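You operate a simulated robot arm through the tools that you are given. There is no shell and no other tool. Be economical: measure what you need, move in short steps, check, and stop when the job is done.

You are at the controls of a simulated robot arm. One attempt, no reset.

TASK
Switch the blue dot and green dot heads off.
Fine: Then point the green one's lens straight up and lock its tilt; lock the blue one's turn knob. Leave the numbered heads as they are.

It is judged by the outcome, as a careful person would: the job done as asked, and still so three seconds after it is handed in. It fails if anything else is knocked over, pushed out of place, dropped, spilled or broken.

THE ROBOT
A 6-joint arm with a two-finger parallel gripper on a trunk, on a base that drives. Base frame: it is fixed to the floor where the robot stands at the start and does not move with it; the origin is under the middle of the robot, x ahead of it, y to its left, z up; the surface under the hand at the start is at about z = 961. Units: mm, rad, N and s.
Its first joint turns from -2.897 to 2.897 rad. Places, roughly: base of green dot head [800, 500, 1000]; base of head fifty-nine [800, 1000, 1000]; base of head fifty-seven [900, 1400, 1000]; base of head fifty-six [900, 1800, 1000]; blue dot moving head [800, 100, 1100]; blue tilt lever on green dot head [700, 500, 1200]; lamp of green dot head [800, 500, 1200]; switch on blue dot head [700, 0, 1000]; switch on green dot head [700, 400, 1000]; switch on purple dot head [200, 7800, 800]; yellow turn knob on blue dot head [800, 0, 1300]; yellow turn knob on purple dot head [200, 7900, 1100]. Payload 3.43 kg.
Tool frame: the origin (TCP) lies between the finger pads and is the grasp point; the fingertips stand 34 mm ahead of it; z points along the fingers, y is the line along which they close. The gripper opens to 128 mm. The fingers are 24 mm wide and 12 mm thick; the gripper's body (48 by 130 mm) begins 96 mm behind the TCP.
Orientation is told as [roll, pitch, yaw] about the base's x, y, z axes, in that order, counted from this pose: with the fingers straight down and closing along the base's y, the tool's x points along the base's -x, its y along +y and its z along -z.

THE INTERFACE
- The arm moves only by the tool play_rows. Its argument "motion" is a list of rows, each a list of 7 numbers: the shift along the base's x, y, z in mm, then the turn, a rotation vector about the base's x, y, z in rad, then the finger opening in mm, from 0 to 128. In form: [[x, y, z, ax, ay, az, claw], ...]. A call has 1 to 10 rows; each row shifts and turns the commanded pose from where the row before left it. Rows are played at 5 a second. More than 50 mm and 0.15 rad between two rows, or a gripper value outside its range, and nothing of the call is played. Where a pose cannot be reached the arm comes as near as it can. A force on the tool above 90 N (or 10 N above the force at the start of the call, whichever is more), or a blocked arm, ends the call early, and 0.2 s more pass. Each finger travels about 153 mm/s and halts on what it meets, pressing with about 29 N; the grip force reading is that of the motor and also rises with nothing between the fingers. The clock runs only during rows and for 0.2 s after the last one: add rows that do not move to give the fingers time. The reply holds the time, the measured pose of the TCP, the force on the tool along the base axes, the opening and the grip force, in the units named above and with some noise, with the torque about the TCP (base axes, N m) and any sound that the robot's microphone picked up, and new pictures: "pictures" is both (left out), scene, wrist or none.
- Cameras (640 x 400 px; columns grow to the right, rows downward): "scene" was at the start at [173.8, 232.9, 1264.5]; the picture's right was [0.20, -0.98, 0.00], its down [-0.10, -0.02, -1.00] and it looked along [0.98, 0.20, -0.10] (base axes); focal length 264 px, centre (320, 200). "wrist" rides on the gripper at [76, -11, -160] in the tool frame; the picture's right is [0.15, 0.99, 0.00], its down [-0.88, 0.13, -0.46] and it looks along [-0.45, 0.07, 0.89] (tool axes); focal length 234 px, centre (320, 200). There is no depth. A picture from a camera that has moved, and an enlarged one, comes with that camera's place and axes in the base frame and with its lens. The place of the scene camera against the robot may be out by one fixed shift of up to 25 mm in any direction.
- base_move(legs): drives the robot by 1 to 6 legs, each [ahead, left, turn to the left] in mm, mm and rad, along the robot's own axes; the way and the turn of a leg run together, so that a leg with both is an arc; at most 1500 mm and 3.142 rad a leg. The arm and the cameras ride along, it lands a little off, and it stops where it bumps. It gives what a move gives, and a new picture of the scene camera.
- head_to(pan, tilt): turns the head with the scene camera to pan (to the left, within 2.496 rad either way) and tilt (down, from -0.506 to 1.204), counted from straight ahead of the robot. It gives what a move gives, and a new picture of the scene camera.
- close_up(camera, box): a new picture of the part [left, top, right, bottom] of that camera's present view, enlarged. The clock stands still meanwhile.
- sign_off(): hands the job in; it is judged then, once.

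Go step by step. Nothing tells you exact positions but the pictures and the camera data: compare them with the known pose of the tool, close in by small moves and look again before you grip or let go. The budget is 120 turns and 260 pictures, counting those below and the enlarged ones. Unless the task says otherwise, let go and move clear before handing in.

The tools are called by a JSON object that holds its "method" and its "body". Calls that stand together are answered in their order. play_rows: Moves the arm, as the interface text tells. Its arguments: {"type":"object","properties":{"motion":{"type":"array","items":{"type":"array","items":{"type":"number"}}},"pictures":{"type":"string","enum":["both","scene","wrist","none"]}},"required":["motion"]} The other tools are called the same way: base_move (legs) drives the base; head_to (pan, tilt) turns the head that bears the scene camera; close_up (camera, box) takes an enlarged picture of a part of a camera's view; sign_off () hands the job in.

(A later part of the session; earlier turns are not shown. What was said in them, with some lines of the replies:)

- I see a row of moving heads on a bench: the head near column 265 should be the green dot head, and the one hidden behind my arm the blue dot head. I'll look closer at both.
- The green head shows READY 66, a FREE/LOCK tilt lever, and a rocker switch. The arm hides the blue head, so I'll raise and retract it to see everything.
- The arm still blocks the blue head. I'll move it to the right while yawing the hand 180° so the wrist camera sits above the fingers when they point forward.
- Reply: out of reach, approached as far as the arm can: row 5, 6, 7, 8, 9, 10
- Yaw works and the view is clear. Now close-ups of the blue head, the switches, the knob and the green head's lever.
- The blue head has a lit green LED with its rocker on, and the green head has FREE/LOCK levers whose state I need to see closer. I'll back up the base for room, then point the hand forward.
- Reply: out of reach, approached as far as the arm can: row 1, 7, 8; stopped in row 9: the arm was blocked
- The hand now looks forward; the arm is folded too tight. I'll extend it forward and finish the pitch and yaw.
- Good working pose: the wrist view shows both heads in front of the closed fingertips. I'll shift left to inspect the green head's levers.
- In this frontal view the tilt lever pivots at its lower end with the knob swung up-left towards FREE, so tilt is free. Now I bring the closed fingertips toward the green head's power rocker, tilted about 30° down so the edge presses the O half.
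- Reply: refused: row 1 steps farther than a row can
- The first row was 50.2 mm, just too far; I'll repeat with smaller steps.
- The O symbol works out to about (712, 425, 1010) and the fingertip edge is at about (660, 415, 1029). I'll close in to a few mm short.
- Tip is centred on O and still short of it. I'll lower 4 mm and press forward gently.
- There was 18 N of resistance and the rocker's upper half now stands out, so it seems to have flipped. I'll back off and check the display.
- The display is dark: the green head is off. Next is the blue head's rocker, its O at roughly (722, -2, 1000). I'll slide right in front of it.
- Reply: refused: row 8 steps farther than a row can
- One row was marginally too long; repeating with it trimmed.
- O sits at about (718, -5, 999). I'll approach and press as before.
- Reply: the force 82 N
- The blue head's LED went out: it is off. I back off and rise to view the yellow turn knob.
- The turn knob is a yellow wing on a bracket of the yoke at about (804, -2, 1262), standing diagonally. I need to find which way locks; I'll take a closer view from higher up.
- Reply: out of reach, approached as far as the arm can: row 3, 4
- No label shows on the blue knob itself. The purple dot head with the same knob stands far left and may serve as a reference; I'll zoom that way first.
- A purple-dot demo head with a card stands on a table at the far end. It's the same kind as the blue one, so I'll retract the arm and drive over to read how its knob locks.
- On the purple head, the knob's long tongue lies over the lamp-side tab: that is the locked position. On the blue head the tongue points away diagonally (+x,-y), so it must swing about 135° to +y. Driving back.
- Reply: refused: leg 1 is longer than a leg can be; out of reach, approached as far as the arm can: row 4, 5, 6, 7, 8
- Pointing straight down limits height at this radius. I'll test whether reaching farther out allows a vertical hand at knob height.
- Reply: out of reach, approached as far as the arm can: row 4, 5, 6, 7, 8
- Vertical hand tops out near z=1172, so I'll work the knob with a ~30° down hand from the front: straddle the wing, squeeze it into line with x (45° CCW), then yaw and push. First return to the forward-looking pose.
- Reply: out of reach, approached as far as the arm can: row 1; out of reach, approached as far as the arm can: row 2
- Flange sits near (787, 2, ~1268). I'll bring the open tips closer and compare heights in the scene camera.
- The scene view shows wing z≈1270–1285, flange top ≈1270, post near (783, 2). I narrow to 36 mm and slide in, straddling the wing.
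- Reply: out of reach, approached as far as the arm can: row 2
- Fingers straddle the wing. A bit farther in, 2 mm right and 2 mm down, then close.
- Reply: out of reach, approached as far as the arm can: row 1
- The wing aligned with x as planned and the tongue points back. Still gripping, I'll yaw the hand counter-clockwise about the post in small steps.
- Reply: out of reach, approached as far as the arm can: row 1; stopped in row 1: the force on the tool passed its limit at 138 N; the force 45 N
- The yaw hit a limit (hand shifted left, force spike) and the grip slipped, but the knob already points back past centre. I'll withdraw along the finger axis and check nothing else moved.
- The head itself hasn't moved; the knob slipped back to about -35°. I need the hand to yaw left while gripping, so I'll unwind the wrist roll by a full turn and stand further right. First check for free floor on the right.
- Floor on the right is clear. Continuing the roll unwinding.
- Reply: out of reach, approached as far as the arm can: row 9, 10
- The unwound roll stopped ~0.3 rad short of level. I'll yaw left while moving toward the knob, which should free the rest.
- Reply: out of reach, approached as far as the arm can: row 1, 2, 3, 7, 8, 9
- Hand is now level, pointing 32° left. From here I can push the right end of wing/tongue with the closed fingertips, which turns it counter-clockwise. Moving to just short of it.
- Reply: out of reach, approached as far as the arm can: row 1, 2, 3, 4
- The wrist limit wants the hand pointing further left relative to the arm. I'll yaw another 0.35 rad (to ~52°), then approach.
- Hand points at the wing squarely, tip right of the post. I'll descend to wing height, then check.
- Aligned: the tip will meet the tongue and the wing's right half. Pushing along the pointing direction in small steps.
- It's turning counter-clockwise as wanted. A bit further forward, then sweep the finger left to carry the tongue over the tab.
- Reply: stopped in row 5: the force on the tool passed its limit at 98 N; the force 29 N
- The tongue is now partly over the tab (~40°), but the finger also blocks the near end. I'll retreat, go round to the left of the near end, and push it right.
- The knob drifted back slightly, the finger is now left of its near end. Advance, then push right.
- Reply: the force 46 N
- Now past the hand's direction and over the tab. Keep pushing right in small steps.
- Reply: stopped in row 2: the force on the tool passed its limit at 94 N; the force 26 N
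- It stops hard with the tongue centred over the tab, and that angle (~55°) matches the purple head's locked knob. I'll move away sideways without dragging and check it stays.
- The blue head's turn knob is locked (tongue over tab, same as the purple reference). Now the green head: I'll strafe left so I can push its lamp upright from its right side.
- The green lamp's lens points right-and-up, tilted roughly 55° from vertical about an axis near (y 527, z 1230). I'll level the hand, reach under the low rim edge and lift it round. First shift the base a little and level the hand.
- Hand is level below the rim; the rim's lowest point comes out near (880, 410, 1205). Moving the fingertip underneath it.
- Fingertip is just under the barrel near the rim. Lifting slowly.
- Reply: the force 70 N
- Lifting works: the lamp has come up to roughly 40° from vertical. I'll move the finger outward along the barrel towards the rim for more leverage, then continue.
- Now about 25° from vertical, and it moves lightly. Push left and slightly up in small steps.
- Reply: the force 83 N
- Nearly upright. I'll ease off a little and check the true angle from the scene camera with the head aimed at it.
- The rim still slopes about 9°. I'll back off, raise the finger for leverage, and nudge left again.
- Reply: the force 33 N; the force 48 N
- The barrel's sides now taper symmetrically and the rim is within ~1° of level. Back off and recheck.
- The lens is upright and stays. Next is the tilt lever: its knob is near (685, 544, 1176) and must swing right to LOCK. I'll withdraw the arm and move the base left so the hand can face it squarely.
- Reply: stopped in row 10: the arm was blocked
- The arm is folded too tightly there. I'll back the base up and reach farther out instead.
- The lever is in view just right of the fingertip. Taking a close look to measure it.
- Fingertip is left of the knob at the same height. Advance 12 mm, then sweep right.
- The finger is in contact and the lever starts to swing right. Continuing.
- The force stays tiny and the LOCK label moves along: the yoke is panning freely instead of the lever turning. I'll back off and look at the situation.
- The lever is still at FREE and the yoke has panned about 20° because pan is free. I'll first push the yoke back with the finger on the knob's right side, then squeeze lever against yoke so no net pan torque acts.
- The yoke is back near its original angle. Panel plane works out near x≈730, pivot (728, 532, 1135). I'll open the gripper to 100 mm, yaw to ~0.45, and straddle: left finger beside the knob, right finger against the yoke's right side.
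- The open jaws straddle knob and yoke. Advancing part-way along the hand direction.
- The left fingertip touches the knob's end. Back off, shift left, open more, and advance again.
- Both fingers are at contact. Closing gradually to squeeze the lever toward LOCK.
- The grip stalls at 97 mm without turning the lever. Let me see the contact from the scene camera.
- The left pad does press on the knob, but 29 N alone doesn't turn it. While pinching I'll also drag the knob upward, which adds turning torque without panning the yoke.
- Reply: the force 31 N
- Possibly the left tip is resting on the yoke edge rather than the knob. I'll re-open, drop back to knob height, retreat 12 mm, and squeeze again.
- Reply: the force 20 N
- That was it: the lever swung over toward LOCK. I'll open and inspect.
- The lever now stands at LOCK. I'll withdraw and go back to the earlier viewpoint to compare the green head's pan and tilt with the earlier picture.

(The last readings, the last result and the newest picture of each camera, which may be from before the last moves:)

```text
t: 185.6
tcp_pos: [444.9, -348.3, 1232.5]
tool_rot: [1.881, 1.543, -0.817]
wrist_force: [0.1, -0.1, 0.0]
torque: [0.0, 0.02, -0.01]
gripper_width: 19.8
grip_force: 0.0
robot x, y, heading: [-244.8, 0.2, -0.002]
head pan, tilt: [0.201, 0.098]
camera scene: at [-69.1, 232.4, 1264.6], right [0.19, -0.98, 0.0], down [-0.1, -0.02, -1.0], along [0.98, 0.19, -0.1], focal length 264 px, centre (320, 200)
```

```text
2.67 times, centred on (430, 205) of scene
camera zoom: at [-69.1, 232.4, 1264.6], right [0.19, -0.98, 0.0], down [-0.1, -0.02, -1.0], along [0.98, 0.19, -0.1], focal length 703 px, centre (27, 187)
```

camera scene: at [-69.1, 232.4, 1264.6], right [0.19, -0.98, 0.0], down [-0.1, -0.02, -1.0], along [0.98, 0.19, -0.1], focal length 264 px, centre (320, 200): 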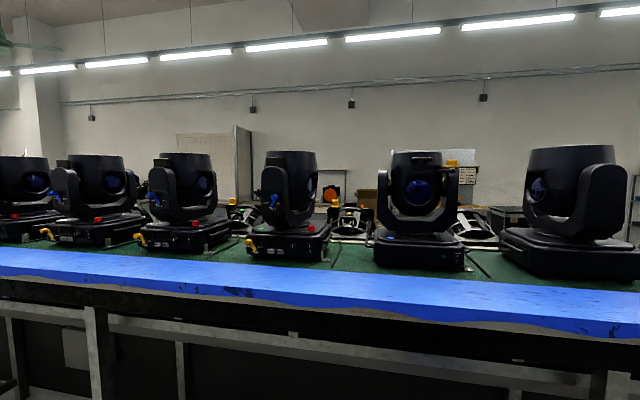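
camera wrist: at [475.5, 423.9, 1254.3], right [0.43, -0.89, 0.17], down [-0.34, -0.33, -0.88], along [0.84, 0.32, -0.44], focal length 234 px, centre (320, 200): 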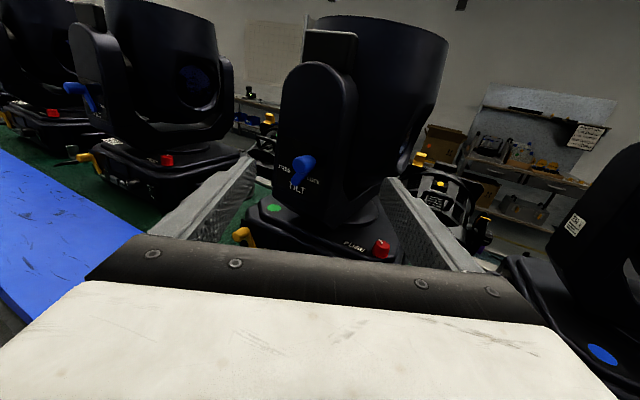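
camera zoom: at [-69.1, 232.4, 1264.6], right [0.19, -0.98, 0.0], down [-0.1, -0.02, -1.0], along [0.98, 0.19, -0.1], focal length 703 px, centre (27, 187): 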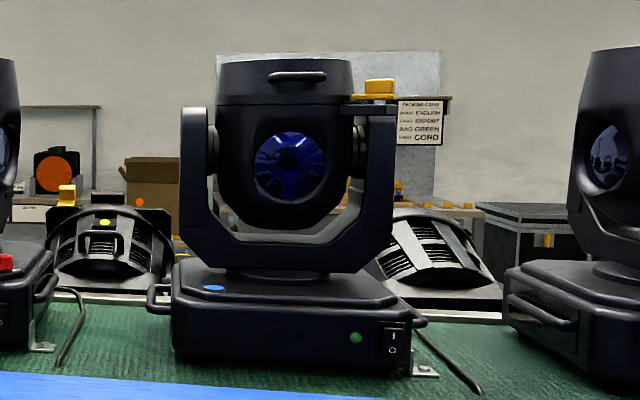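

Both heads are dark, the blue knob and the green lever are in their locked positions. One last zoom to check the green rim's level.

{"method": "close_up", "body": {"camera": "scene", "box": [250, 140, 330, 190]}}

{"method": "close_up", "body": {"camera": "scene", "box": [150, 140, 230, 190]}}

```text
8.00 times, centred on (290, 165) of scene
camera zoom: at [-69.1, 232.4, 1264.6], right [0.19, -0.98, 0.0], down [-0.1, -0.02, -1.0], along [0.98, 0.19, -0.1], focal length 2108 px, centre (560, 480)
```

zoom: 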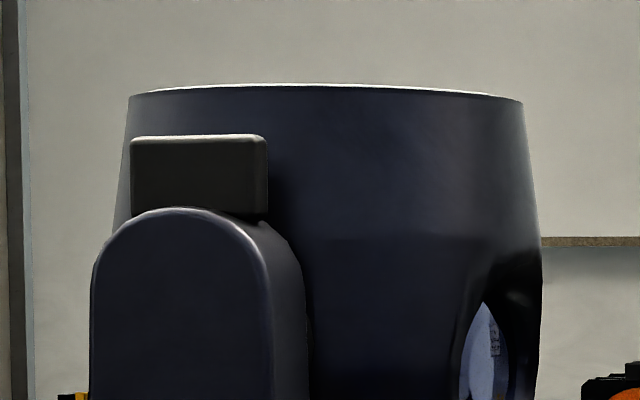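

```text
8.00 times, centred on (190, 165) of scene
camera zoom: at [-69.1, 232.4, 1264.6], right [0.19, -0.98, 0.0], down [-0.1, -0.02, -1.0], along [0.98, 0.19, -0.1], focal length 2108 px, centre (1360, 480)
```

zoom: 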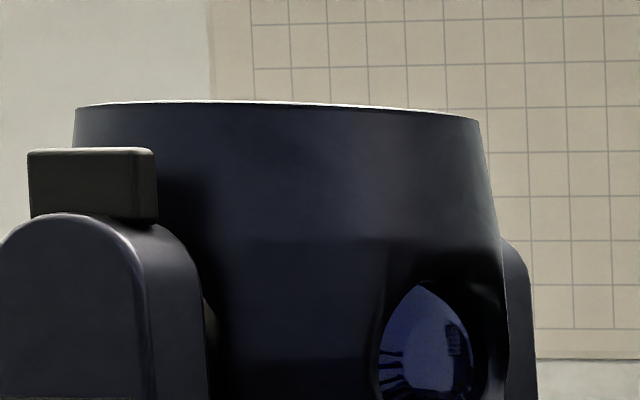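

The green rim is level within about 1°, consistent with the upright neighbour, and everything else is in place with the arm clear. Handing in.

{"method": "sign_off", "body": {}}

```text
The job is handed in.
```

I finished and handed in the job. Both heads are off: the green head's display and the blue head's LED are dark. The green lens points straight up to within about 1°, its tilt lever is at LOCK, and the blue head's turn knob is locked.

- **Green head turned briefly:** its pan is unlocked, so it swung about 20° while I worked the tilt lever. I pushed it back by eye to roughly where it was.
- **Blue knob has no label:** I set it to match the position of the purple dot head's knob, which I took to be locked, and it stopped hard there.

I did not touch the numbered heads.
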